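You operate a simulated robot arm through the tools that you are given. There is no shell and no other tool. Be economical: measure what you need, move in short steps, check, and stop when the job is done.

The job below is to be done with a simulated two-armed robot. You get a single attempt, and the scene is never put back.

JOB
Add the bracket to the large wire basket, wash it and lift it level onto the grate.
Fine: bracket from the ledge, basket in the long bath; bath topped up to the yellow line first, one wash, both parts washed; lifted by both handles once it has stopped; nothing else in the basket; leave the sponge, the other parts and controls.

The check looks at the end state, three seconds after you hand in, the way a careful person would. Anything else that was tipped, shoved, dropped, spilled or broken makes it a failure.

ROBOT AND FRAMES
Two 7-joint arms with two-finger parallel grippers on one trunk, on a base that drives. Base frame: it is fixed to the floor where the robot stands at the start and does not move with it; the origin is under the middle of the robot, x ahead of it, y to its left, z up. Lengths are in mm, angles in rad, forces in N, time in s.
The left shoulder is at the start at [70, 134, 1226], the right one opposite. With the tool pointing down near the work surface each hand reaches from about 100 to 320 mm from the robot's upright axis, wherever it stands, measured 20 degrees to its own side. Places, roughly: black block (8x5x3 cm) [500, 1300, 300]; black ring [750, 1500, 750]; brass bracket (7x5x4 cm) [500, 1700, 500]; brass lid (6x6x2 cm) [700, 1600, 900]; brass ring (6x6x2 cm) [100, -1400, 200]; grate top [800, 800, 800]; grey block [750, 1500, 1000]; grey bracket [750, 1500, 1000]; grey heat sink [500, 1500, 500]; grey lid (7x7x3 cm) [700, 1100, 700]; grey square flange [750, 1750, 1000]; large wire basket (37x38x20 cm) [800, 0, 700]; long bath [800, 100, 700]; orange switch [500, 600, 900]; upper knob [700, -1100, 1600]; upper switch [800, -1100, 1600]. Payload 1.57 kg a hand.
Tool frame (each hand has its own): the origin (TCP) lies between the finger pads and is the grasp point; the fingertips stand 30 mm ahead of it; z points along the fingers, y is the line along which they close. Largest opening 80 mm; finger width 17, thickness 12; the body of the gripper, 40 by 82 mm, starts 80 mm behind the TCP.
Orientation is told as [roll, pitch, yaw] about the base's x, y, z axes, in that order, counted from this pose: with the fingers straight down and closing along the base's y, the tool's x points along the base's -x, its y along +y and its z along -z.

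CONTROLS
- The arms move only by the tool send_rows. It takes "left_targets", "right_targets" or both (then of equal length, played together; a hand with none holds still); each is a list that holds one entry, the list of rows, each a list of 7 numbers: the turn, a rotation vector about the base's x, y, z in rad, then the shift along the base's x, y, z in cm, then the finger opening in cm, from 0 to 8. In form: [[[rx, ry, rz, tx, ty, tz, fingers], ...]]. A call has 1 to 12 rows; each row shifts and turns the commanded pose from where the row before left it. Each row takes 0.2 s and may step no farther than 50 mm and 0.15 rad from the row before; otherwise, or with a gripper value out of range, the whole call is refused. A pose out of reach is approached as far as the arm can. The call stops where the force on the tool passes 40 N (or 10 N more than at its start, if that is more) or the arm is blocked; 0.2 s more then pass. Each finger travels about 153 mm/s and halts on what it meets, pressing with about 31 N; the grip force reading is that of the motor and also rises with nothing between the fingers. The clock runs only during rows and for 0.2 s after the last one: add rows that do not move to give the fingers time. The reply holds the time, the measured pose of the TCP, the force on the tool along the base axes, the opening and the grip force, in the units named above and with some noise, with the torque about the TCP (base axes, N m) and any sound that the robot's microphone picked up, and new pictures: "views" is both (left out), scene, wrist or none (wrist: the cameras of the hands that moved).
- Cameras (640 x 400 px; columns grow to the right, rows downward): "scene" is now at [130.6, 22, 1446.9]; the picture's right is [0.29, -0.96, 0.00], its down [-0.63, -0.19, -0.75] and it looks along [0.72, 0.22, -0.66] (base axes); focal length 234 px, centre (320, 200). "left" rides on the left gripper at [72, 7, -122] in its tool frame; the picture's right is [-0.09, 1.00, 0.00], its down [-0.84, -0.08, -0.54] and it looks along [-0.54, -0.05, 0.84] (tool axes); focal length 238 px, centre (320, 200). "right" rides on the right gripper at [72, -7, -122] in its tool frame; the picture's right is [0.09, 1.00, 0.00], its down [-0.84, 0.08, -0.54] and it looks along [-0.54, 0.05, 0.84] (tool axes); focal length 238 px, centre (320, 200).
- lift_body(by): slides the trunk up (or, below 0, down) by that many mm; the arms and the scene camera ride with it, the base frame stays. It gives what a move gives, with no picture.
- steer(legs): drives the robot by 1 to 6 legs, each [ahead, left, turn to the left] in mm, mm and rad, along the robot's own axes; the way and the turn of a leg run together, so that a leg with both is an arc; at most 1500 mm and 3.142 rad a leg. The arms and the cameras ride along, it lands a little off, and it stops where it bumps. It gives what a move gives, and a new picture of the scene camera.
- head_to(pan, tilt): turns the head with the scene camera to pan (to the left, within 1.501 rad either way) and tilt (down, from -0.506 to 1.204), counted from straight ahead of the robot. It gives what a move gives, and a new picture of the scene camera.
- pixel_to_xyz(camera, pixels): for up to 12 pixels [column, row] of the newest picture of that camera ("zoom" is the newest enlarged one), the place [x, y, z] in the base frame of the surface seen there, good to about 2 mm. The clock stands still meanwhile.
- close_up(camera, box): a new picture of the part [left, top, right, bottom] of that camera's present view, enlarged. The clock stands still meanwhile.
- job_done(): hands the job in; it is judged then, once.

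Go step by step. Measure first, check grasps and placings, and put right what went wrong. The budget is 80 turns and 260 pictures, counting those below and the enlarged ones. Unless the task says otherwise, let go and move clear before handing in.

The tools are called after ">>>" as a command line: name --argument value ..., lists and objects as JSON in quotes. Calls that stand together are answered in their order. send_rows: Moves the arms, as the interface text tells. Its arguments: {"type":"object","properties":{"left_targets":{"type":"array","items":{"type":"array","items":{"type":"array","items":{"type":"number"}}}},"right_targets":{"type":"array","items":{"type":"array","items":{"type":"array","items":{"type":"number"}}}},"views":{"type":"string","enum":["both","scene","wrist","none"]}},"required":[]} The other tools are called the same way: lift_body (by) slides the trunk up or down; steer (legs) drives the base; head_to (pan, tilt) turns the head that bears the scene camera; pixel_to_xyz (camera, pixels) gives the place of the surface under pixels of a picture; close_up (camera, box) takes an enlarged picture of a part of a camera's view; job_done () hands the job in.

At the start:

```text
t: 0.0
left_ee_pos: [404.3, 359.3, 1153.6]
left_tcp_rot: [0.001, -0.002, -0.001]
left_wrist_force: [-0.2, 0.0, 0.7]
left_moment: [-0.01, -0.03, -0.02]
left_width: 80.1
left_grip_force: 0.1
right_ee_pos: [388.3, -37.2, 1102.4]
right_tcp_rot: [0.0, -0.001, -0.001]
right_wrist_force: [0.4, 0.3, -0.3]
right_moment: [0.02, 0.01, -0.01]
right_width: 79.9
right_grip_force: 0.0
trunk travel left (down, up): [-800.0, 140.0]
robot x, y, heading: [1.4, -2.6, 0.0]
head pan, tilt: [0.293, 0.717]
```

scene: 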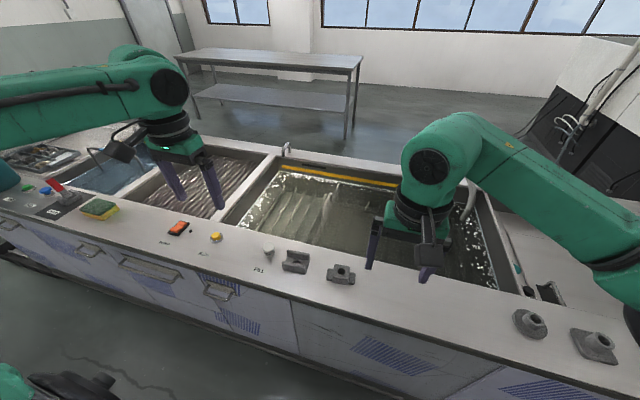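
right: 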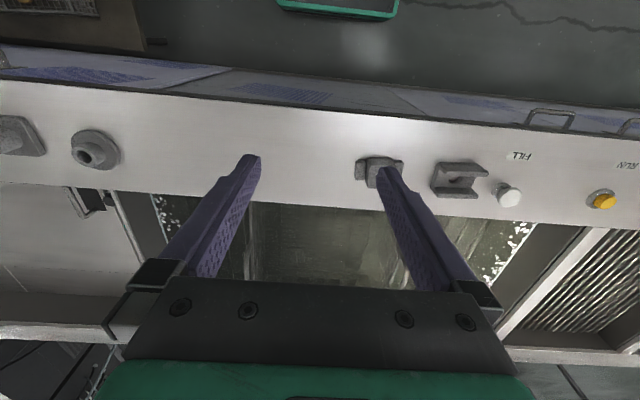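
left: 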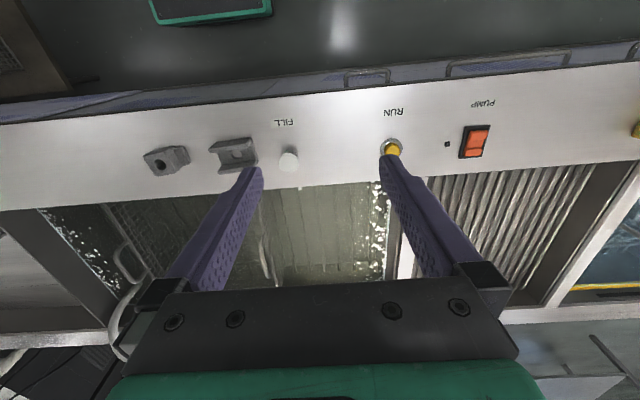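

The scene shows a ledge carrying grey parts (295,262), (340,274), a white FILL button (268,248), a yellow RUN button (216,237) and an orange PUMP switch (178,228). The bath with the yellow line lies behind it. I'll enlarge these areas to see the basket and the parts.

>>> close_up --camera "scene" --box '[200, 130, 520, 330]'

>>> close_up --camera "scene" --box '[0, 120, 280, 300]'

>>> pixel_to_xyz --camera "scene" --pixels '[[295, 262], [341, 274], [268, 248], [216, 237], [178, 228], [531, 322], [596, 343], [330, 175], [300, 210], [220, 195], [100, 209], [340, 310]]'

```text
2.00 times, centred on (360, 230) of scene
```

zoom: 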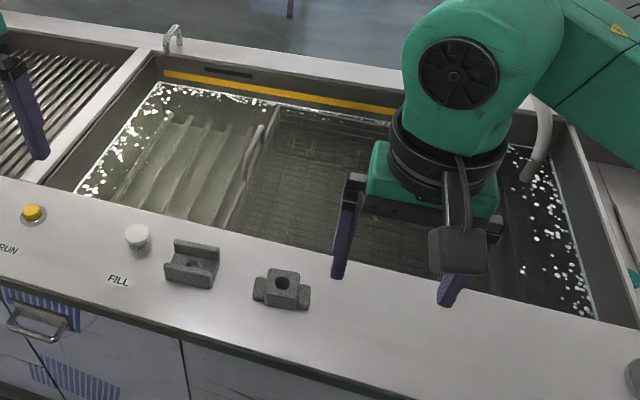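

```text
2.22 times, centred on (140, 210) of scene
```

zoom: 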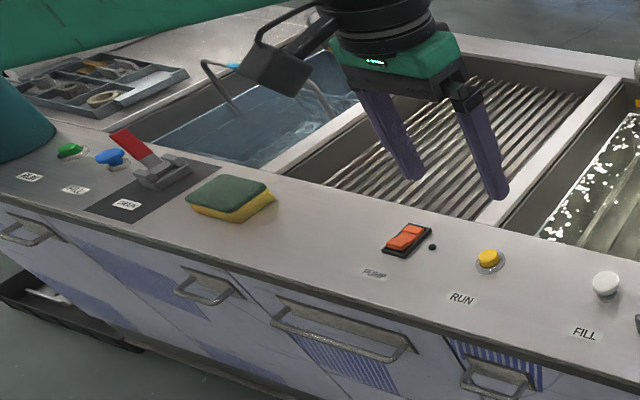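

```text
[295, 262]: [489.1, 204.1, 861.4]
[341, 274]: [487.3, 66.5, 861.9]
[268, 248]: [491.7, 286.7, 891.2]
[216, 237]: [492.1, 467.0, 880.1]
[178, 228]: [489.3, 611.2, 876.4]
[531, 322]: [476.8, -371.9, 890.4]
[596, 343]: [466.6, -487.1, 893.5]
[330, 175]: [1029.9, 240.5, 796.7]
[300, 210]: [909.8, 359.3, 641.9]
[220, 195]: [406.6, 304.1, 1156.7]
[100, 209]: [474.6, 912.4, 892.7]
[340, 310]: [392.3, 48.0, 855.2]
```

The left basket handle stands in the water near zoom (255,150), and the right arm hides the rest of the basket. I'll turn the head to look right and then left before moving anything.

>>> head_to --pan -0.5 --tilt 0.6

>>> head_to --pan 1.1 --tilt 0.5

>>> send_rows --right_targets '[[[0, 0, 0, 0, -5, 2, 8], [0, 0, 0, -2, -5, 2, 8], [0, 0, 0, -3, -4, 2, 8], [0, 0, 0, -3, -4, 2, 8]]]' --views "none"

>>> head_to --pan 0.0 --tilt 0.7

```text
t: 1.1
left_ee_pos: [403.4, 358.9, 1153.0]
left_tcp_rot: [0.0, 0.0, -0.001]
left_wrist_force: [-0.6, -0.6, 0.1]
left_moment: [0.0, -0.01, 0.03]
left_width: 80.0
left_grip_force: 0.1
right_ee_pos: [387.9, -36.4, 1101.4]
right_tcp_rot: [0.0, 0.001, 0.001]
right_wrist_force: [1.1, 0.7, -0.6]
right_moment: [-0.03, -0.04, 0.01]
right_width: 80.0
right_grip_force: 0.1
trunk travel left (down, up): [-800.0, 140.0]
robot x, y, heading: [-0.6, 1.8, -0.002]
head pan, tilt: [-0.499, 0.6]
```

scene: 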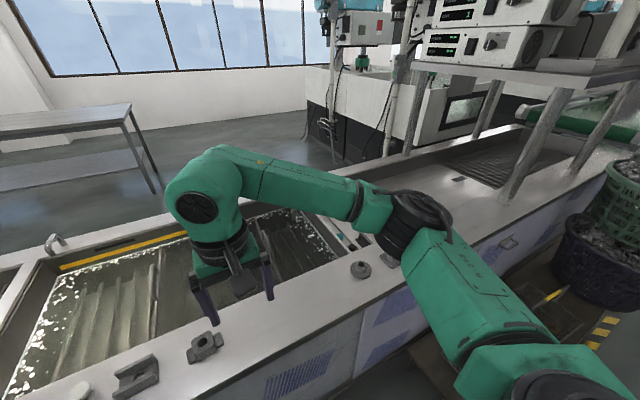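

```text
t: 2.8
left_ee_pos: [402.8, 359.3, 1154.1]
left_tcp_rot: [-0.001, 0.001, 0.001]
left_wrist_force: [-0.7, -1.0, 0.8]
left_moment: [-0.03, 0.0, 0.02]
left_width: 79.9
left_grip_force: 0.0
right_ee_pos: [387.3, -36.5, 1101.3]
right_tcp_rot: [0.001, -0.001, -0.001]
right_wrist_force: [0.0, -0.3, -0.8]
right_moment: [-0.01, -0.02, -0.01]
right_width: 80.0
right_grip_force: 0.0
trunk travel left (down, up): [-800.0, 140.0]
robot x, y, heading: [-1.0, -0.6, -0.002]
head pan, tilt: [1.1, 0.499]
```

scene: 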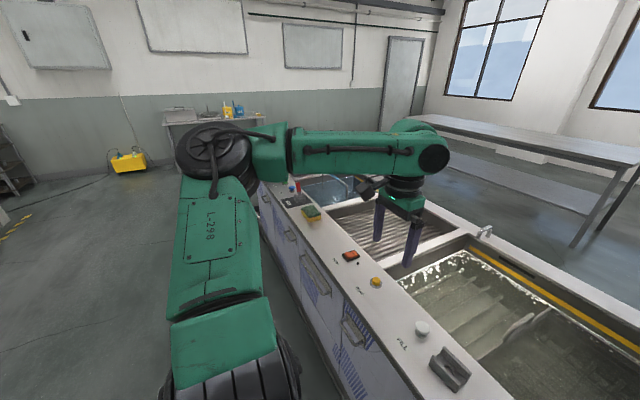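

```text
refused: row 1 steps farther than a row can; nothing moved
```

```text
t: 4.1
left_ee_pos: [403.5, 359.1, 1151.9]
left_tcp_rot: [0.0, 0.0, -0.001]
left_wrist_force: [0.1, 0.0, -0.4]
left_moment: [-0.01, 0.01, -0.03]
left_width: 79.7
left_grip_force: 0.0
right_ee_pos: [387.5, -36.1, 1103.1]
right_tcp_rot: [0.0, -0.001, 0.001]
right_wrist_force: [-0.8, -0.9, -0.8]
right_moment: [0.0, -0.02, -0.01]
right_width: 80.2
right_grip_force: 0.0
trunk travel left (down, up): [-800.0, 140.0]
robot x, y, heading: [2.4, -1.7, 0.0]
head pan, tilt: [0.0, 0.7]
```

scene: 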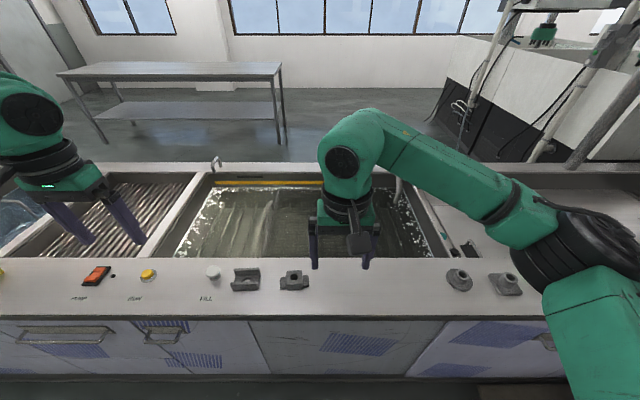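

The right arm still covers the basket, because a row was 57 mm and the call was refused. I'll raise and shift the right hand with shorter rows so the basket shows.

>>> send_rows --right_targets '[[[0, 0, 0, -2, -4, 1, 8], [0, 0, 0, -2, -4, 1, 8], [0, 0, 0, -2, -4, 1, 8], [0, 0, 0, -2, -4, 1, 8], [0, 0, 0, 0, -4, 1, 8], [0, 0, 0, 0, -4, 1, 8], [0, 0, 0, 0, -4, 1, 8]]]' --views "scene"

>>> close_up --camera "scene" --box '[160, 150, 480, 350]'

```text
t: 5.9
left_ee_pos: [403.4, 357.7, 1152.1]
left_tcp_rot: [0.0, 0.0, 0.001]
left_wrist_force: [0.5, -0.5, -0.8]
left_moment: [-0.03, -0.05, 0.05]
left_width: 80.0
left_grip_force: 0.0
right_ee_pos: [304.7, -305.0, 1138.4]
right_tcp_rot: [-0.001, 0.134, 0.008]
right_wrist_force: [0.2, 0.2, 0.1]
right_moment: [0.01, -0.02, 0.03]
right_width: 80.3
right_grip_force: 0.0
right hand out of reach, approached as far as the arm can: row 7
trunk travel left (down, up): [-800.0, 140.0]
robot x, y, heading: [-1.2, 1.6, -0.004]
head pan, tilt: [0.0, 0.7]
stopped in row 7 (right hand): the arm was blocked; the commanded pose is now the measured one
```

scene: 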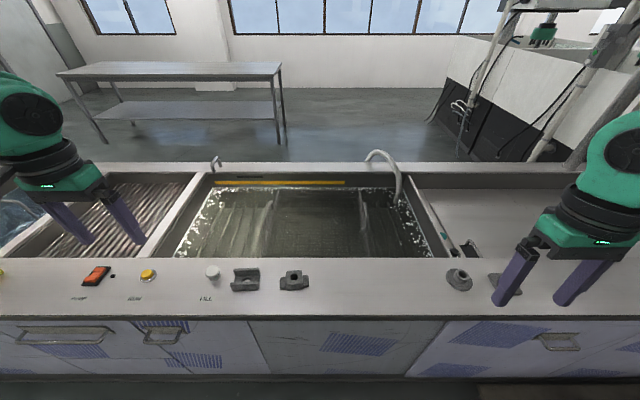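

```text
2.00 times, centred on (320, 250) of scene
```

zoom: 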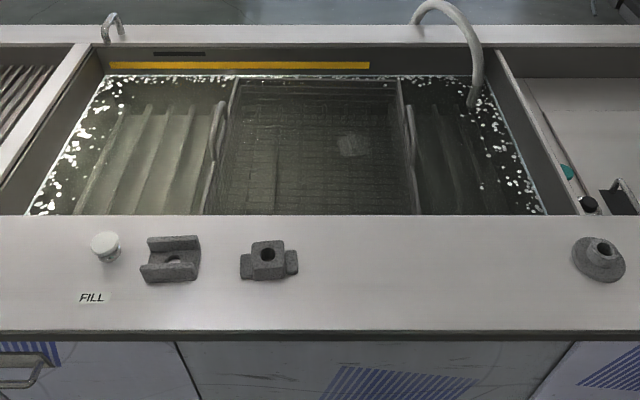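

The basket now shows between zoom columns 215 and 410, with something inside at (350,145). I'll enlarge the parts and the basket contents, and measure them.

>>> pixel_to_xyz --camera "zoom" --pixels '[[222, 115], [215, 150], [408, 112], [412, 150], [350, 145], [320, 120], [105, 150], [240, 68], [172, 242], [172, 258], [268, 245], [105, 238]]'

>>> close_up --camera "scene" --box '[220, 255, 316, 315]'

>>> close_up --camera "scene" --box '[250, 170, 394, 260]'

>>> close_up --camera "scene" --box '[420, 220, 548, 300]'

```text
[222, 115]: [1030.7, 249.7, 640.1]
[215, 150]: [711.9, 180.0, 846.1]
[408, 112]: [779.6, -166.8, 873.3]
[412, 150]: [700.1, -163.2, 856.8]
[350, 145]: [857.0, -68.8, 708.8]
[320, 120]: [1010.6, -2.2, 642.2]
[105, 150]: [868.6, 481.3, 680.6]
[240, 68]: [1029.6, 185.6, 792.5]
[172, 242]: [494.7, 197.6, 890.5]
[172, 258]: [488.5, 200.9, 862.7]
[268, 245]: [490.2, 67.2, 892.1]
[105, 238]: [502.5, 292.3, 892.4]
```

```text
6.67 times, centred on (268, 285) of scene
```

zoom: 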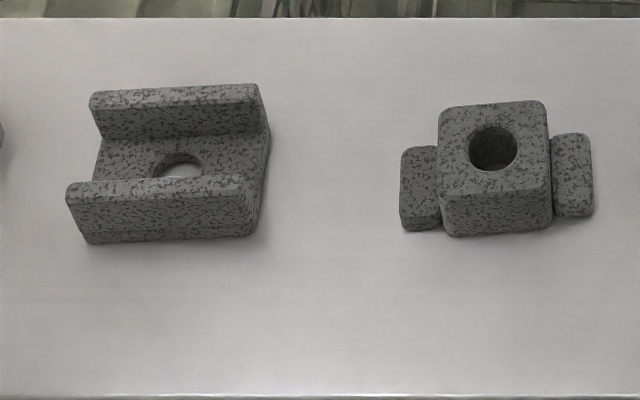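

```text
4.44 times, centred on (322, 215) of scene
```

zoom: 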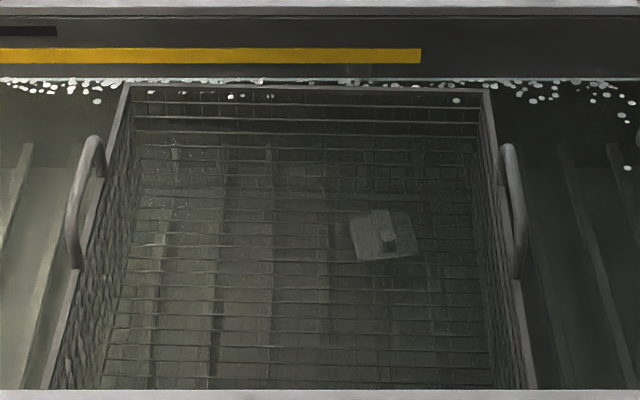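

```text
5.00 times, centred on (484, 260) of scene
```

zoom: 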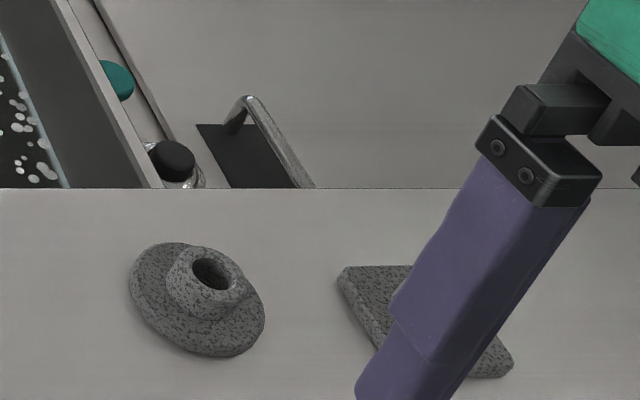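

The U-shaped part at (172,260) is the bracket: it has walls along y, is centred near (487,200) and its top is at 892. The basket's own part lies at zoom (380,235). Next I'll measure the button, bracket edges, water surface, line and bay edges.

>>> close_up --camera "scene" --box '[120, 240, 280, 340]'

>>> pixel_to_xyz --camera "scene" --pixels '[[213, 270], [206, 273], [219, 273], [234, 270], [259, 269], [232, 286], [256, 287], [245, 291], [260, 182], [260, 187], [206, 185], [246, 268]]'

>>> pixel_to_xyz --camera "scene" --pixels '[[271, 202], [266, 228], [363, 204], [367, 230], [160, 240], [180, 200], [140, 270], [130, 215], [148, 270], [320, 263], [320, 318], [320, 170]]'

```text
4.00 times, centred on (200, 290) of scene
```

zoom: 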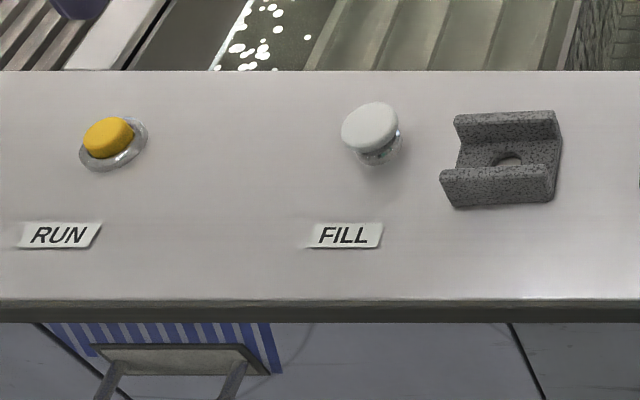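

```text
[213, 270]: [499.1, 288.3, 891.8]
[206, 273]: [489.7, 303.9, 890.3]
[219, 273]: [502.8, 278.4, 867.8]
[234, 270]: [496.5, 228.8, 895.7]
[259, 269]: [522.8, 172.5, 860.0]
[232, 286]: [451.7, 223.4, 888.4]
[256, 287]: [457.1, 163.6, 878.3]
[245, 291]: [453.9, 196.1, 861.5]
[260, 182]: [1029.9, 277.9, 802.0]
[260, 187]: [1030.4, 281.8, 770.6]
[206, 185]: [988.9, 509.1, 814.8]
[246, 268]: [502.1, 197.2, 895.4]
```

```text
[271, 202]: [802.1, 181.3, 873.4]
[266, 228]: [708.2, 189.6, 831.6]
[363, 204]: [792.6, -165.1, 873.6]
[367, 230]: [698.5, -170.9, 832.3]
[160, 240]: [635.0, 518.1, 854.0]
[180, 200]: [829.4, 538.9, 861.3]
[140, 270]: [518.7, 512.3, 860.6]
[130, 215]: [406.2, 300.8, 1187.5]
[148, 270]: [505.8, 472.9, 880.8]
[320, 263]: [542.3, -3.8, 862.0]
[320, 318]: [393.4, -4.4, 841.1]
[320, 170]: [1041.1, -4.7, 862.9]
```

The white FILL button is at about (496,290) with its top at 892, and the handles run along x at y≈182 and y≈-168 with tops at 873. The yellow line is at z≈800. I'll close the left fingers and come down over FILL.

>>> send_rows --left_targets '[[[0, 0, 0, 2, -2, 0, 0], [0, 0, 0, 2, -2, -3, 0], [0, 0, 0, 2, -1, -4, 0], [0, 0, 0, 2, -1, -4, 0], [0, 0, 0, 1.3, -0.9, -4, 0], [0, 0, 0, 0, 0, -4, 0], [0, 0, 0, 0, 0, -1.5, 0], [0, 0, 0, 0, 0, 0, 0]]]' --views "both"

>>> close_up --camera "scene" --box '[120, 170, 360, 320]'

```text
t: 7.7
left_ee_pos: [496.3, 290.5, 947.8]
left_tcp_rot: [0.0, 0.001, 0.001]
left_wrist_force: [-0.4, -0.3, -0.4]
left_moment: [0.05, 0.02, 0.01]
left_width: 0.0
left_grip_force: 20.9
right_ee_pos: [304.7, -305.4, 1139.0]
right_tcp_rot: [0.002, 0.132, 0.007]
right_wrist_force: [-0.3, -0.2, -0.6]
right_moment: [0.01, 0.01, 0.0]
right_width: 80.0
right_grip_force: 0.1
trunk travel left (down, up): [-800.0, 140.0]
robot x, y, heading: [3.8, -4.1, -0.005]
head pan, tilt: [0.0, 0.7]
```

scene: 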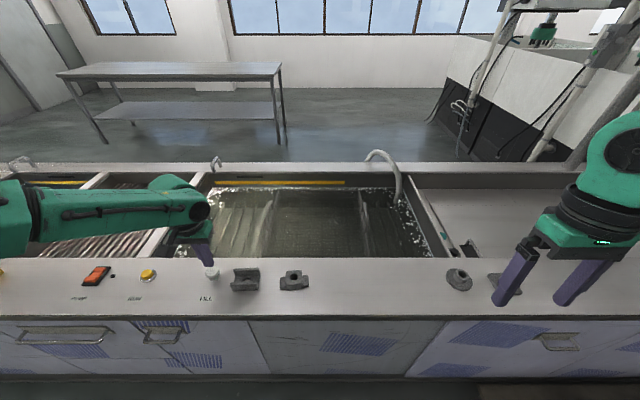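
left: 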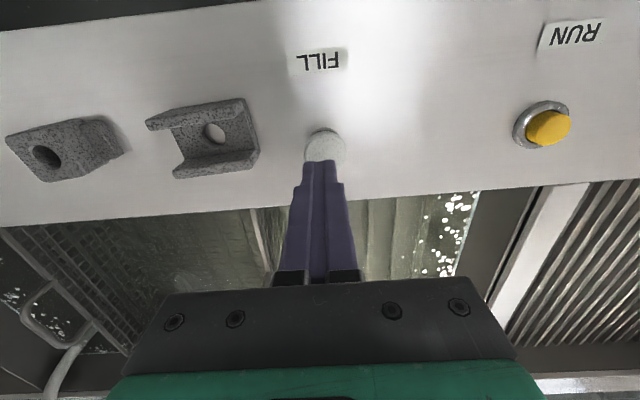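

```text
2.67 times, centred on (240, 245) of scene
```

zoom: 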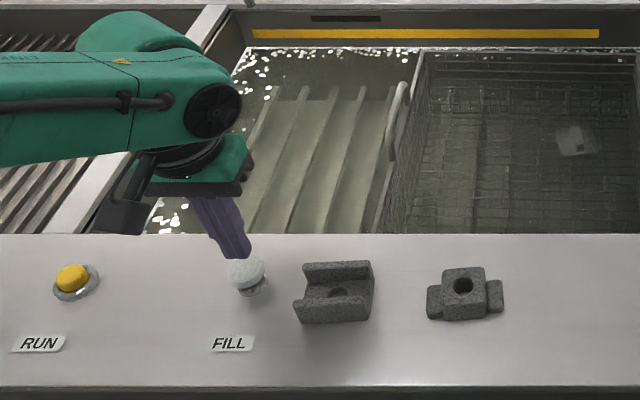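

The fingertips are about 26 mm above the FILL button at left-view (325,147). I'll press in small steps and check for flow.

>>> send_rows --left_targets '[[[0, 0, 0, -0.2, 0, -1, 0], [0, 0, 0, 0, 0, -1, 0], [0, 0, 0, 0, 0, -0.5, 0], [0, 0, 0, 0, 0, -0.3, 0], [0, 0, 0, 0, 0, -0.3, 0]]]' --views "scene"

>>> close_up --camera "scene" --box '[180, 140, 436, 300]'

```text
t: 8.9
left_ee_pos: [493.4, 289.7, 917.4]
left_tcp_rot: [0.001, 0.0, 0.002]
left_wrist_force: [-0.4, -0.3, 1.5]
left_moment: [0.01, 0.0, 0.01]
left_width: 0.2
left_grip_force: 21.6
right_ee_pos: [304.2, -306.2, 1138.9]
right_tcp_rot: [0.002, 0.133, 0.007]
right_wrist_force: [0.0, 0.3, -0.7]
right_moment: [0.01, 0.0, 0.01]
right_width: 80.1
right_grip_force: 0.0
trunk travel left (down, up): [-800.0, 140.0]
robot x, y, heading: [-4.8, 2.6, -0.004]
head pan, tilt: [0.0, 0.7]
```

scene: 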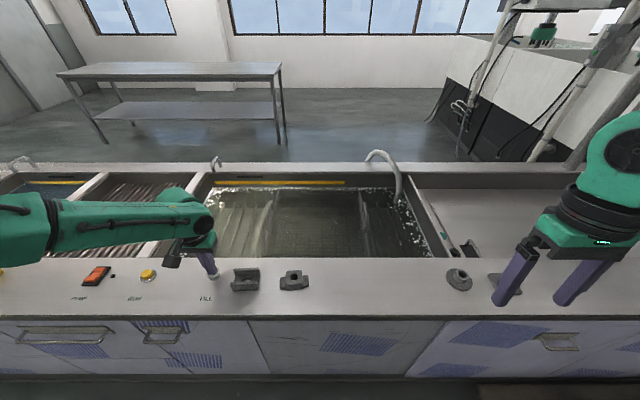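

```text
2.50 times, centred on (308, 220) of scene
```

zoom: 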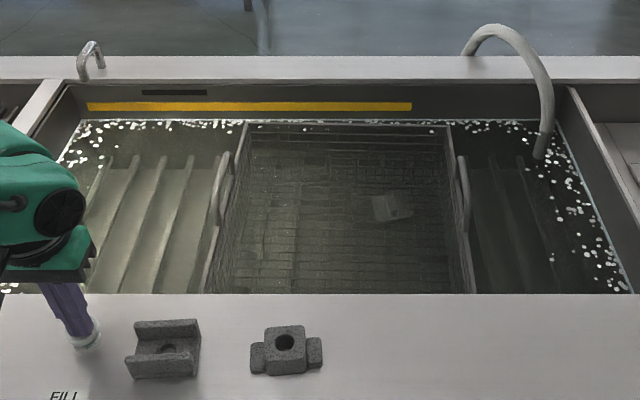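

The reading of 1.5 N shows light contact with the button. I'll press further in 2 mm steps.

>>> send_rows --left_targets '[[[0, 0, 0, 0, 0, -0.2, 0], [0, 0, 0, 0, 0, -0.2, 0], [0, 0, 0, 0, 0, -0.2, 0], [0, 0, 0, 0, 0, 0, 0]]]' --views "scene"

>>> close_up --camera "scene" --box '[180, 140, 436, 300]'

```text
t: 9.9
left_ee_pos: [493.4, 289.7, 912.0]
left_tcp_rot: [-0.001, -0.002, 0.0]
left_wrist_force: [-0.2, -0.4, 2.2]
left_moment: [-0.01, -0.03, -0.01]
left_width: 0.0
left_grip_force: 21.2
right_ee_pos: [303.6, -306.1, 1138.2]
right_tcp_rot: [0.003, 0.133, 0.008]
right_wrist_force: [0.0, -0.2, 0.4]
right_moment: [0.02, 0.04, -0.04]
right_width: 80.0
right_grip_force: 0.0
trunk travel left (down, up): [-800.0, 140.0]
robot x, y, heading: [-1.1, 2.5, 0.003]
head pan, tilt: [0.0, 0.7]
heard: click
```

scene: 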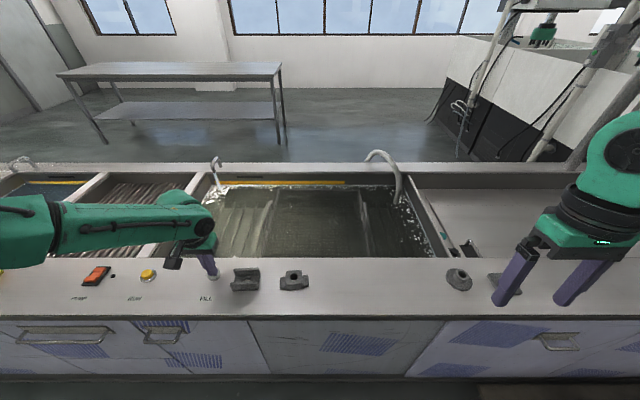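

```text
2.50 times, centred on (308, 220) of scene
```

zoom: 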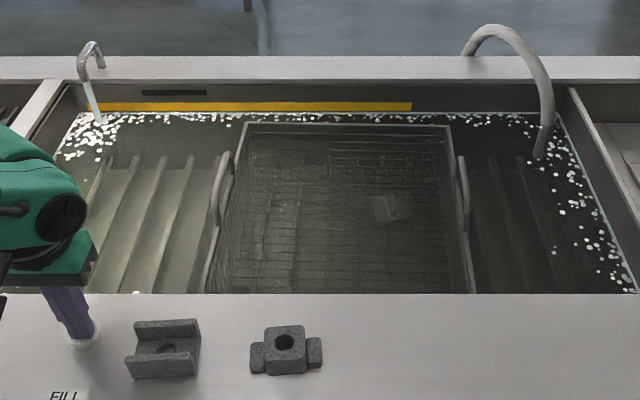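

A click was heard, water runs from the tap at zoom (92,100), and the level at row 114 is close under the line at rows 102–110. I'll release at once and see whether the flow stops.

>>> send_rows --left_targets '[[[0, 0, 0, 0, 0, 1.5, 0]]]' --views "none"

>>> close_up --camera "scene" --box '[180, 140, 308, 220]'

```text
t: 10.3
left_ee_pos: [493.2, 290.4, 925.4]
left_tcp_rot: [0.0, 0.0, 0.0]
left_wrist_force: [0.8, 0.8, -0.2]
left_moment: [0.01, 0.04, -0.03]
left_width: 0.0
left_grip_force: 21.5
right_ee_pos: [305.2, -304.6, 1139.0]
right_tcp_rot: [0.002, 0.13, 0.007]
right_wrist_force: [-0.6, 0.1, 0.5]
right_moment: [-0.01, 0.02, 0.02]
right_width: 80.3
right_grip_force: 0.1
trunk travel left (down, up): [-800.0, 140.0]
robot x, y, heading: [0.7, 0.6, -0.007]
head pan, tilt: [0.0, 0.7]
```

```text
5.00 times, centred on (244, 180) of scene
```

zoom: 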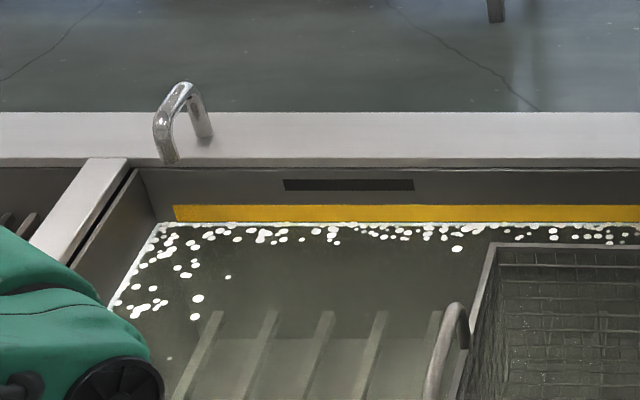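

The flow stopped on release, and the water at row 222 just meets the line's lower edge (line rows 204–222). I'll give one more short press to bring it to the middle of the line.

>>> send_rows --left_targets '[[[0, 0, 0, 0, 0, -1.4, 0], [0, 0, 0, 0, 0, 1.5, 0]]]' --views "none"

>>> close_up --camera "scene" --box '[180, 140, 308, 220]'

```text
t: 10.9
left_ee_pos: [493.4, 289.6, 928.0]
left_tcp_rot: [0.0, 0.0, 0.0]
left_wrist_force: [-0.1, 0.1, -0.2]
left_moment: [-0.04, 0.01, 0.05]
left_width: 0.0
left_grip_force: 21.6
right_ee_pos: [305.3, -306.1, 1138.1]
right_tcp_rot: [0.004, 0.133, 0.007]
right_wrist_force: [-0.4, 0.8, 0.8]
right_moment: [-0.02, 0.01, 0.01]
right_width: 80.0
right_grip_force: 0.0
trunk travel left (down, up): [-800.0, 140.0]
robot x, y, heading: [-0.1, 3.0, 0.006]
head pan, tilt: [0.0, 0.7]
heard: click
```

```text
5.00 times, centred on (244, 180) of scene
```

zoom: 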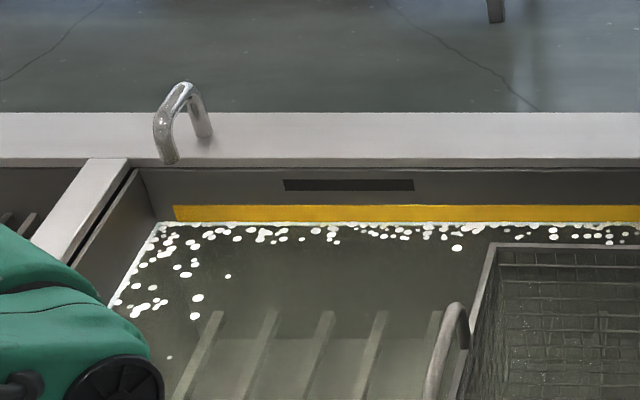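

There was a click but almost no rise. I'll hold the button slightly longer this time.

>>> send_rows --left_targets '[[[0, 0, 0, 0, 0, -1.6, 0], [0, 0, 0, 0, 0, 0, 0], [0, 0, 0, 0, 0, 1.6, 0]]]' --views "none"

>>> close_up --camera "scene" --box '[180, 140, 308, 220]'

```text
t: 11.7
left_ee_pos: [493.6, 290.5, 926.6]
left_tcp_rot: [0.001, 0.0, 0.0]
left_wrist_force: [0.1, 0.6, 0.6]
left_moment: [0.01, 0.01, 0.05]
left_width: 0.0
left_grip_force: 21.2
right_ee_pos: [305.3, -305.5, 1137.8]
right_tcp_rot: [0.004, 0.132, 0.008]
right_wrist_force: [-0.8, -0.1, 0.6]
right_moment: [0.01, 0.04, 0.01]
right_width: 79.9
right_grip_force: 0.2
trunk travel left (down, up): [-800.0, 140.0]
robot x, y, heading: [0.1, 1.0, 0.001]
head pan, tilt: [0.0, 0.7]
heard: click
```

```text
5.00 times, centred on (244, 180) of scene
```

zoom: 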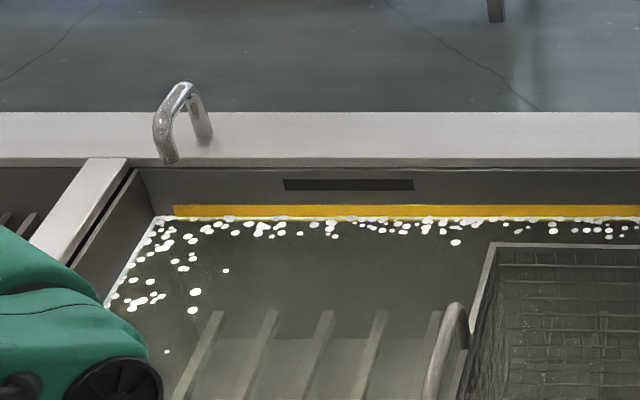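

The water edge is now at row 217, inside the line. One more press like that centres it at about row 213.

>>> send_rows --left_targets '[[[0, 0, 0, 0, 0, -1.6, 0], [0, 0, 0, 0, 0, 0, 0], [0, 0, 0, 0, 0, 1.6, 0]]]' --views "none"

>>> close_up --camera "scene" --box '[180, 140, 308, 220]'

```text
t: 12.5
left_ee_pos: [493.0, 288.7, 926.7]
left_tcp_rot: [0.001, 0.001, 0.0]
left_wrist_force: [0.7, 0.2, 0.3]
left_moment: [-0.02, -0.03, 0.01]
left_width: 0.4
left_grip_force: 21.6
right_ee_pos: [304.9, -304.8, 1138.4]
right_tcp_rot: [0.002, 0.133, 0.006]
right_wrist_force: [-0.2, 0.4, -0.2]
right_moment: [0.01, 0.0, -0.02]
right_width: 80.1
right_grip_force: 0.0
trunk travel left (down, up): [-800.0, 140.0]
robot x, y, heading: [-2.0, 0.4, -0.004]
head pan, tilt: [0.0, 0.7]
heard: click
```

```text
5.00 times, centred on (244, 180) of scene
```

zoom: 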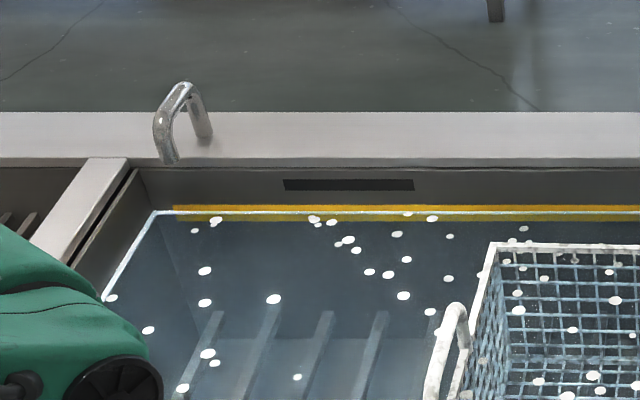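

The level is at row 212, mid-line, and the water now looks clearer and bluish. I'll look at the whole scene to understand that.

>>> head_to --pan 0.1 --tilt 0.75

>>> close_up --camera "scene" --box '[240, 150, 480, 300]'

```text
t: 13.2
left_ee_pos: [494.2, 290.4, 927.9]
left_tcp_rot: [-0.001, -0.001, -0.001]
left_wrist_force: [0.4, -1.3, -0.3]
left_moment: [0.0, -0.01, -0.01]
left_width: 0.1
left_grip_force: 21.3
right_ee_pos: [304.5, -304.0, 1138.8]
right_tcp_rot: [0.001, 0.134, 0.007]
right_wrist_force: [-0.1, -0.4, 0.1]
right_moment: [-0.05, 0.03, 0.03]
right_width: 80.0
right_grip_force: 0.1
trunk travel left (down, up): [-800.0, 140.0]
robot x, y, heading: [-1.2, 1.4, 0.001]
head pan, tilt: [0.099, 0.75]
```

scene: 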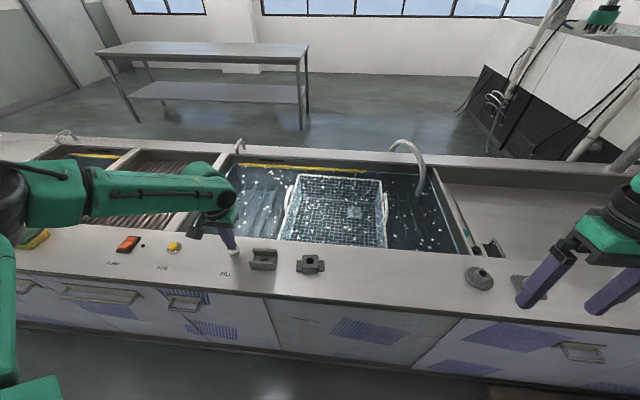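

```text
2.67 times, centred on (360, 225) of scene
```

zoom: 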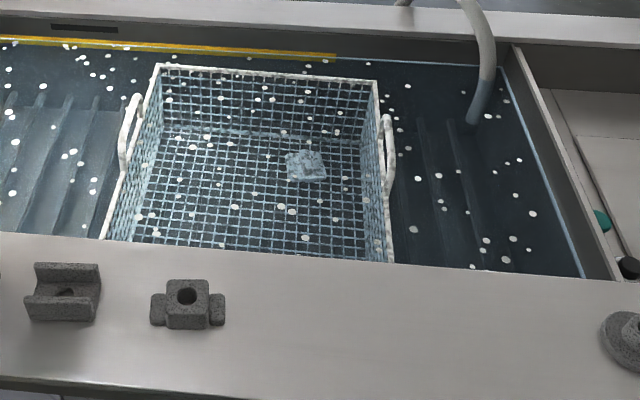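

The water has turned clear and blue, and the basket and its part look whitish. No other control was touched, so I'll raise the hand, wait briefly and look again.

>>> send_rows --left_targets '[[[0, 0, 0, 0, 0, 4, 0], [0, 0, 0, -2, 0, 4, 8], [0, 0, 0, 0, 0, 0, 8], [0, 0, 0, 0, 0, 0, 8]]]' --views "wrist"

>>> close_up --camera "scene" --box '[220, 130, 480, 292]'

>>> close_up --camera "scene" --box '[90, 220, 282, 340]'

```text
t: 14.2
left_ee_pos: [474.7, 290.7, 1006.5]
left_tcp_rot: [0.001, 0.001, -0.001]
left_wrist_force: [0.6, -1.0, -0.7]
left_moment: [0.01, 0.01, -0.02]
left_width: 79.7
left_grip_force: 0.2
right_ee_pos: [305.3, -306.6, 1137.9]
right_tcp_rot: [0.001, 0.135, 0.008]
right_wrist_force: [0.5, 0.3, -0.1]
right_moment: [0.0, 0.01, 0.01]
right_width: 79.9
right_grip_force: 0.2
trunk travel left (down, up): [-800.0, 140.0]
robot x, y, heading: [1.4, -0.1, -0.001]
head pan, tilt: [0.099, 0.75]
```

left: 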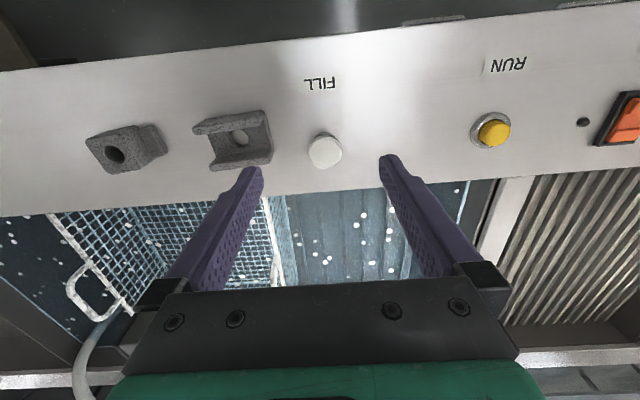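

```text
2.46 times, centred on (350, 211) of scene
```

zoom: 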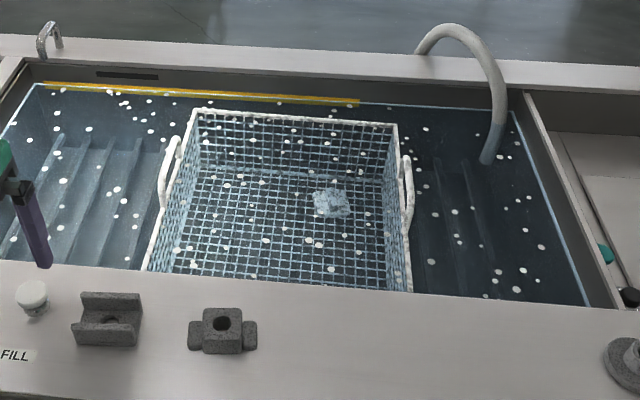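

```text
3.33 times, centred on (186, 280) of scene
```

zoom: 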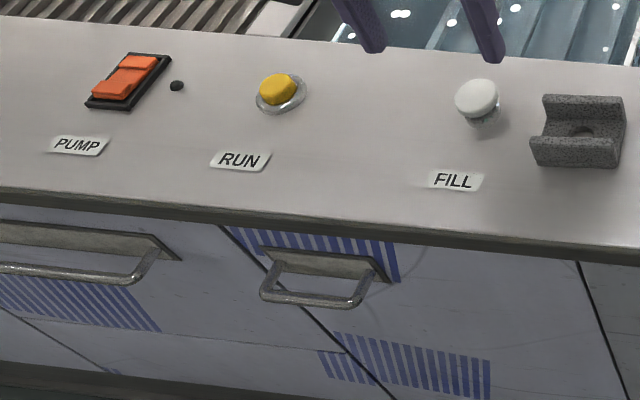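

The blue water persists, the bracket sits at (578,130) in the zoom, and RUN, PUMP and FILL look unchanged. I'll measure the bracket's wall edges for a grasp across both walls, closing along x.

>>> pixel_to_xyz --camera "zoom" --pixels '[[534, 139], [575, 144], [617, 148], [547, 100], [585, 100], [622, 101], [577, 160], [600, 132], [580, 200]]'

>>> pixel_to_xyz --camera "left" --pixels '[[195, 128], [262, 112], [215, 169], [271, 151], [240, 141], [324, 145], [492, 131]]'

>>> close_up --camera "left" --box '[170, 90, 298, 170]'

```text
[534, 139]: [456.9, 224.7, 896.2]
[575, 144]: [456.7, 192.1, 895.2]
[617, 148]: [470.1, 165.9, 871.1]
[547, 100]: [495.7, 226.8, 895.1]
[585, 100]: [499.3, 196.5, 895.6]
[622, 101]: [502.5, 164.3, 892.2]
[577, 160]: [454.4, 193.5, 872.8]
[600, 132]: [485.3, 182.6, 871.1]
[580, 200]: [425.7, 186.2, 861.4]
```

```text
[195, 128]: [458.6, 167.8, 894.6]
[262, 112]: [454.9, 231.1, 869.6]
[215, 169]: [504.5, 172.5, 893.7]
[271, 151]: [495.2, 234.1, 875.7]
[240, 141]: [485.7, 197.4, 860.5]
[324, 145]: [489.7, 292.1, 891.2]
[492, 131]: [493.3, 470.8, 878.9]
```

```text
5.00 times, centred on (234, 130) of left
```

zoom: 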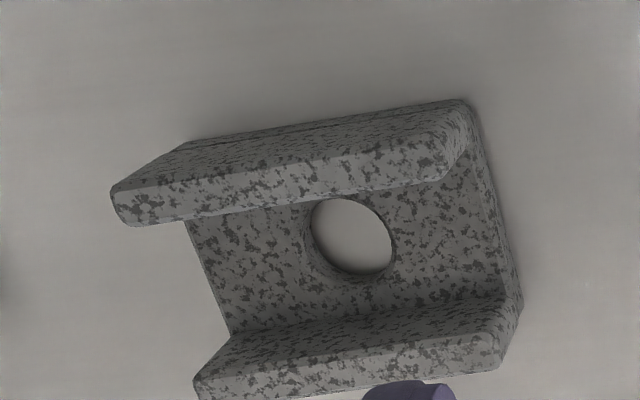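

The bracket spans x 453–505 and y 165–231, turned about +0.08 rad, with its centre at (480,198) and wall tops at 895. I'll turn the left hand -1.49 rad above it.

>>> send_rows --left_targets '[[[0, 0, -0.149, 0, -0.9, 0, 8], [0, 0, -0.149, 0, -0.9, 0, 8], [0, 0, -0.149, 0, -0.9, 0, 8], [0, 0, -0.149, 0, -0.9, 0, 8], [0, 0, -0.149, 0, -0.9, 0, 8], [0, 0, -0.149, 0, -0.9, 0, 8], [0, 0, -0.149, 0, -1, 0, 8], [0, 0, -0.149, 0.2, -1, 0, 8], [0, 0, -0.149, 0.2, -1, 0, 8], [0, 0, -0.149, 0.1, -0.9, -2, 8], [0, 0, 0, 0, 0, -3, 8]]]' --views "both"

>>> close_up --camera "left" --box '[160, 60, 480, 260]'

```text
t: 16.6
left_ee_pos: [480.2, 197.3, 956.0]
left_tcp_rot: [0.0, -0.001, -1.493]
left_wrist_force: [-0.6, -0.3, 0.1]
left_moment: [-0.03, -0.02, -0.02]
left_width: 79.9
left_grip_force: 0.0
right_ee_pos: [306.0, -305.9, 1138.5]
right_tcp_rot: [0.001, 0.135, 0.008]
right_wrist_force: [0.3, 0.7, 0.1]
right_moment: [-0.01, 0.01, -0.01]
right_width: 80.0
right_grip_force: 0.1
trunk travel left (down, up): [-800.0, 140.0]
robot x, y, heading: [1.2, -3.4, 0.001]
head pan, tilt: [0.099, 0.75]
```

scene: 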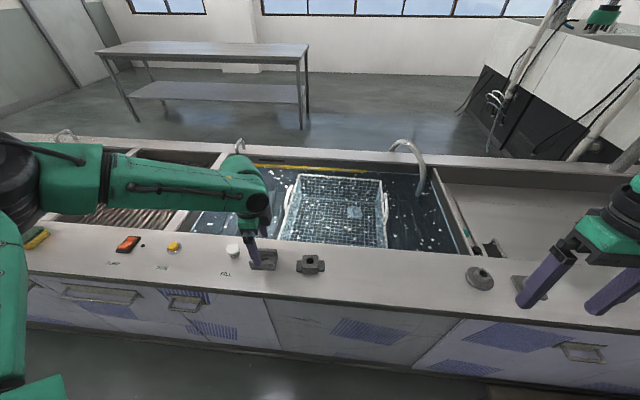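
left: 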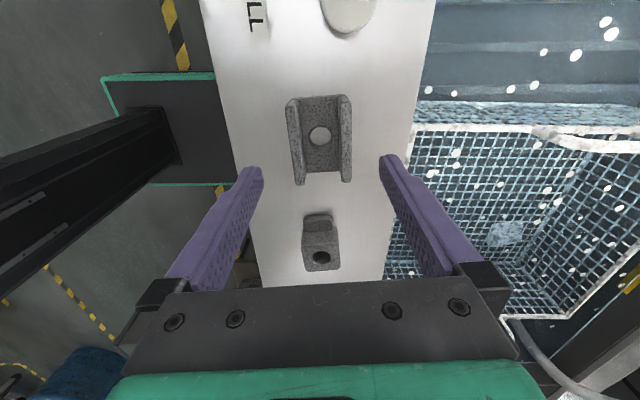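

```text
2.00 times, centred on (320, 160) of left
```

zoom: 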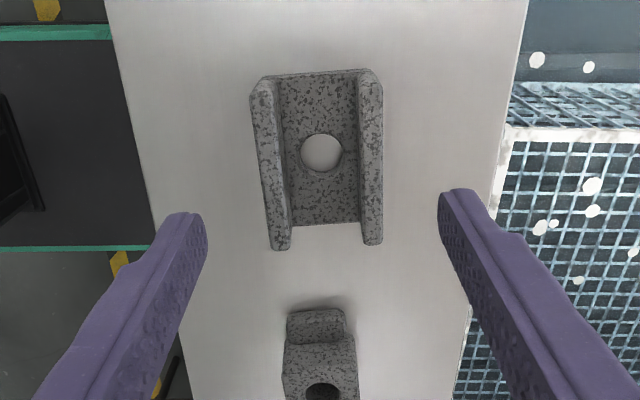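

The bracket sits centred and nearly square between the fingers in the zoom, its walls at columns 250–383. I'll descend to z≈895 and close.

>>> send_rows --left_targets '[[[0, 0, 0, 0, 0, -3, 8], [0, 0, 0, 0, 0, -2, 8], [0, 0, 0, 0, 0, -1, 8], [0, 0, 0, 0, 0, 0, 8], [0, 0, 0, 0, 0, 0, 4], [0, 0, 0, 0, 0, 0, 4], [0, 0, 0, 0, 0, 0, 4]]]' --views "wrist"

```text
t: 18.2
left_ee_pos: [477.0, 197.8, 897.7]
left_tcp_rot: [0.001, 0.0, -1.49]
left_wrist_force: [0.5, 1.3, 0.4]
left_moment: [-0.02, 0.01, -0.01]
left_width: 49.6
left_grip_force: 31.0
right_ee_pos: [305.7, -304.3, 1139.5]
right_tcp_rot: [0.001, 0.132, 0.007]
right_wrist_force: [0.1, 0.2, 0.4]
right_moment: [0.02, -0.02, 0.0]
right_width: 80.1
right_grip_force: 0.1
trunk travel left (down, up): [-800.0, 140.0]
robot x, y, heading: [-0.8, -3.2, -0.001]
head pan, tilt: [0.099, 0.75]
```

left: 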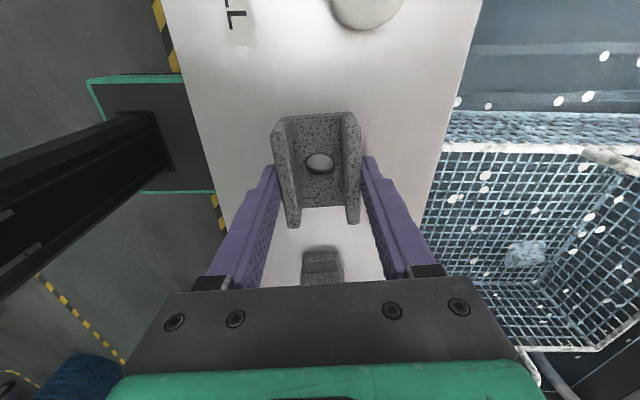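

The bracket is held at 49.6 mm opening and 31 N. I'll lift it 10 cm and check the hold before moving over the basket.

>>> send_rows --left_targets '[[[0, 0, 0, 0, 0, 3, 4], [0, 0, 0, 0, 0, 4, 4], [0, 0, 0, 0, 0, 4, 4], [0, 0, 0, 4, -1, 1, 4], [0, 0, 0, 5, 0, 0, 4], [0, 0, 0, 5, 0, 0, 4], [0, 0, 0, 4, -2, 0, 4], [0, 0, 0, 4, -2, 0, 4], [0, 0, 0, 4, -2, 0, 4]]]' --views "both"

>>> close_up --camera "scene" --box '[220, 130, 480, 292]'

```text
t: 20.2
left_ee_pos: [550.7, 204.2, 1042.7]
left_tcp_rot: [0.002, -0.002, -1.491]
left_wrist_force: [0.2, -0.3, -2.1]
left_moment: [0.0, 0.0, -0.04]
left_width: 49.7
left_grip_force: 30.4
left hand out of reach, approached as far as the arm can: row 5, 6, 7, 8, 9
right_ee_pos: [304.8, -304.6, 1139.0]
right_tcp_rot: [0.002, 0.132, 0.006]
right_wrist_force: [-0.3, 0.6, 1.2]
right_moment: [0.0, -0.03, 0.0]
right_width: 80.2
right_grip_force: 0.1
trunk travel left (down, up): [-800.0, 140.0]
robot x, y, heading: [3.2, -1.5, 0.0]
head pan, tilt: [0.099, 0.75]
```

scene: 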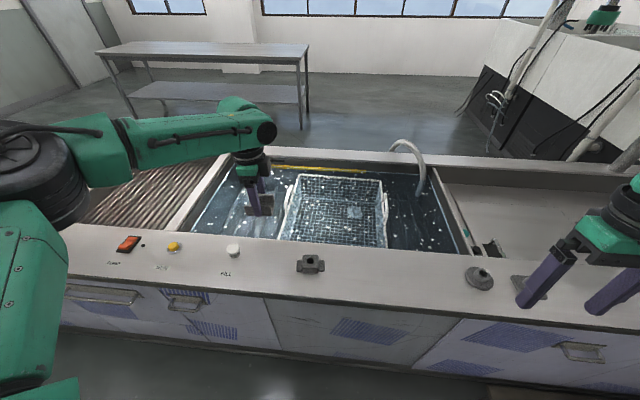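
left: 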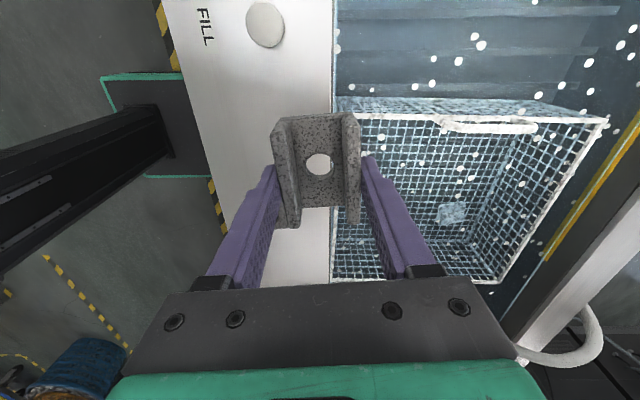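

```text
2.46 times, centred on (350, 211) of scene
```

zoom: 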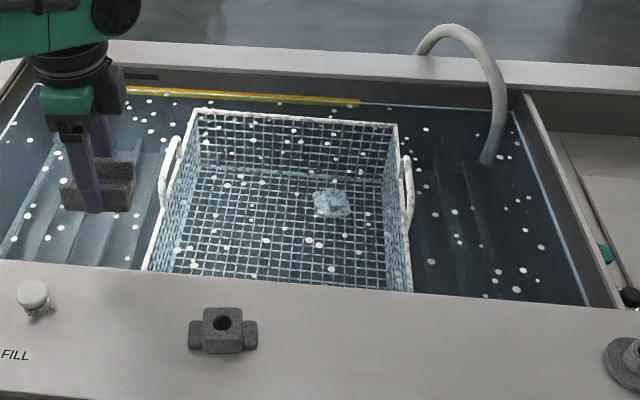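

The hand reached only x≈550, so the base must drive closer. I'll measure where the base front (green-edged plate at left-view (150,130)) and bench front are.

>>> pixel_to_xyz --camera "left" --pixels '[[200, 95], [205, 165], [175, 178], [140, 125], [120, 78], [170, 30], [195, 20], [60, 180]]'

>>> head_to --pan 0.0 --tilt 1.2

>>> pixel_to_xyz --camera "scene" --pixels '[[320, 260], [320, 300], [320, 330], [320, 350], [320, 370], [320, 390], [250, 380], [400, 380]]'

```text
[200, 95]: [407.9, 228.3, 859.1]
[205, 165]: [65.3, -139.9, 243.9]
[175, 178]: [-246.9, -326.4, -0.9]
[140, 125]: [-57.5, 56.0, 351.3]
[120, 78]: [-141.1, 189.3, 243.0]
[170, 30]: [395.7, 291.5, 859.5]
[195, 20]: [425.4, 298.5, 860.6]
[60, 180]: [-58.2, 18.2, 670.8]
```

```text
t: 21.1
left_ee_pos: [550.1, 204.0, 1041.8]
left_tcp_rot: [0.001, 0.0, -1.491]
left_wrist_force: [-0.4, 0.2, -2.3]
left_moment: [-0.02, -0.01, 0.01]
left_width: 49.9
left_grip_force: 31.1
right_ee_pos: [305.5, -306.0, 1139.7]
right_tcp_rot: [0.001, 0.134, 0.006]
right_wrist_force: [-0.3, 0.6, -0.2]
right_moment: [-0.01, 0.02, -0.03]
right_width: 80.0
right_grip_force: 0.0
trunk travel left (down, up): [-800.0, 140.0]
robot x, y, heading: [-2.1, 2.3, -0.001]
head pan, tilt: [0.0, 1.201]
```

scene: 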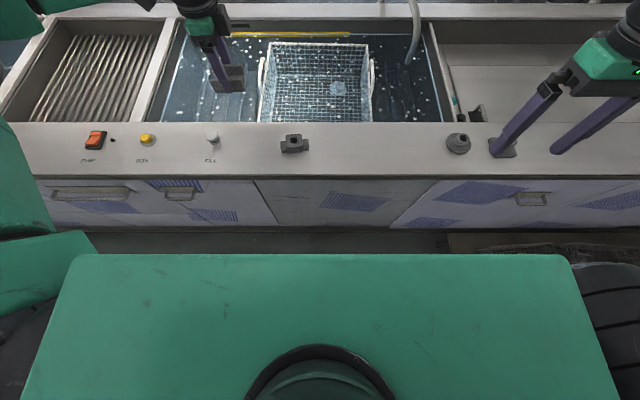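

```text
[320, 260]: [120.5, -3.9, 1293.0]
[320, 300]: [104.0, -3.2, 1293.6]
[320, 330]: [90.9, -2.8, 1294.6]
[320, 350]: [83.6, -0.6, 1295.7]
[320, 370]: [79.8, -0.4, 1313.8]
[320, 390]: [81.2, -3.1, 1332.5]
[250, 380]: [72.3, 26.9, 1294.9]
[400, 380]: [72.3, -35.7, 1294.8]
```

The base plate's front edge and torso end by x≈120 and the ledge edge is at 393, so about 260 mm ahead is free. I'll drive 260 mm forward with the hands high above the bench.

>>> steer --legs '[[255, 0, 0]]'

>>> head_to --pan 0.0 --tilt 0.95

```text
t: 22.8
left_ee_pos: [756.4, 205.4, 1038.9]
left_tcp_rot: [-0.003, 0.001, -1.491]
left_wrist_force: [0.1, -0.1, -1.5]
left_moment: [-0.02, 0.05, 0.04]
left_width: 49.5
left_grip_force: 31.0
right_ee_pos: [511.0, -305.0, 1136.8]
right_tcp_rot: [0.003, 0.137, 0.007]
right_wrist_force: [0.5, 0.8, -0.2]
right_moment: [-0.02, 0.09, -0.03]
right_width: 80.0
right_grip_force: 0.0
trunk travel left (down, up): [-800.0, 140.0]
robot x, y, heading: [200.0, -3.1, -0.001]
head pan, tilt: [0.0, 1.201]
stopped in leg 1: the robot was blocked; the commanded pose is now the measured one
```

scene: 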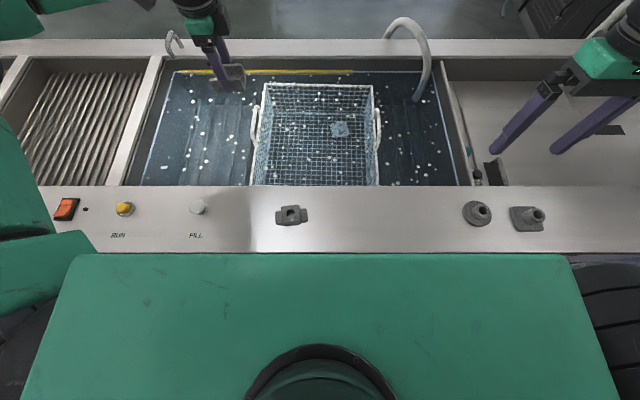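

```text
t: 23.5
left_ee_pos: [752.0, 204.6, 1041.8]
left_tcp_rot: [-0.001, -0.002, -1.49]
left_wrist_force: [0.3, -0.3, -1.9]
left_moment: [0.02, 0.0, -0.03]
left_width: 50.0
left_grip_force: 30.2
right_ee_pos: [506.3, -305.0, 1138.3]
right_tcp_rot: [0.0, 0.134, 0.007]
right_wrist_force: [0.5, -0.1, -0.1]
right_moment: [-0.01, 0.02, -0.01]
right_width: 79.9
right_grip_force: 0.1
trunk travel left (down, up): [-800.0, 140.0]
robot x, y, heading: [197.2, 1.0, -0.002]
head pan, tilt: [0.0, 0.949]
```

scene: 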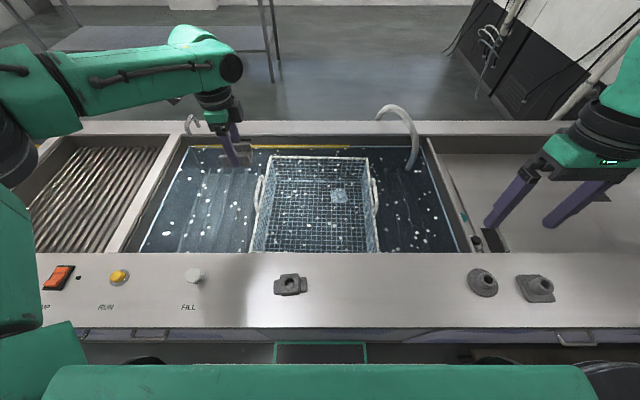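

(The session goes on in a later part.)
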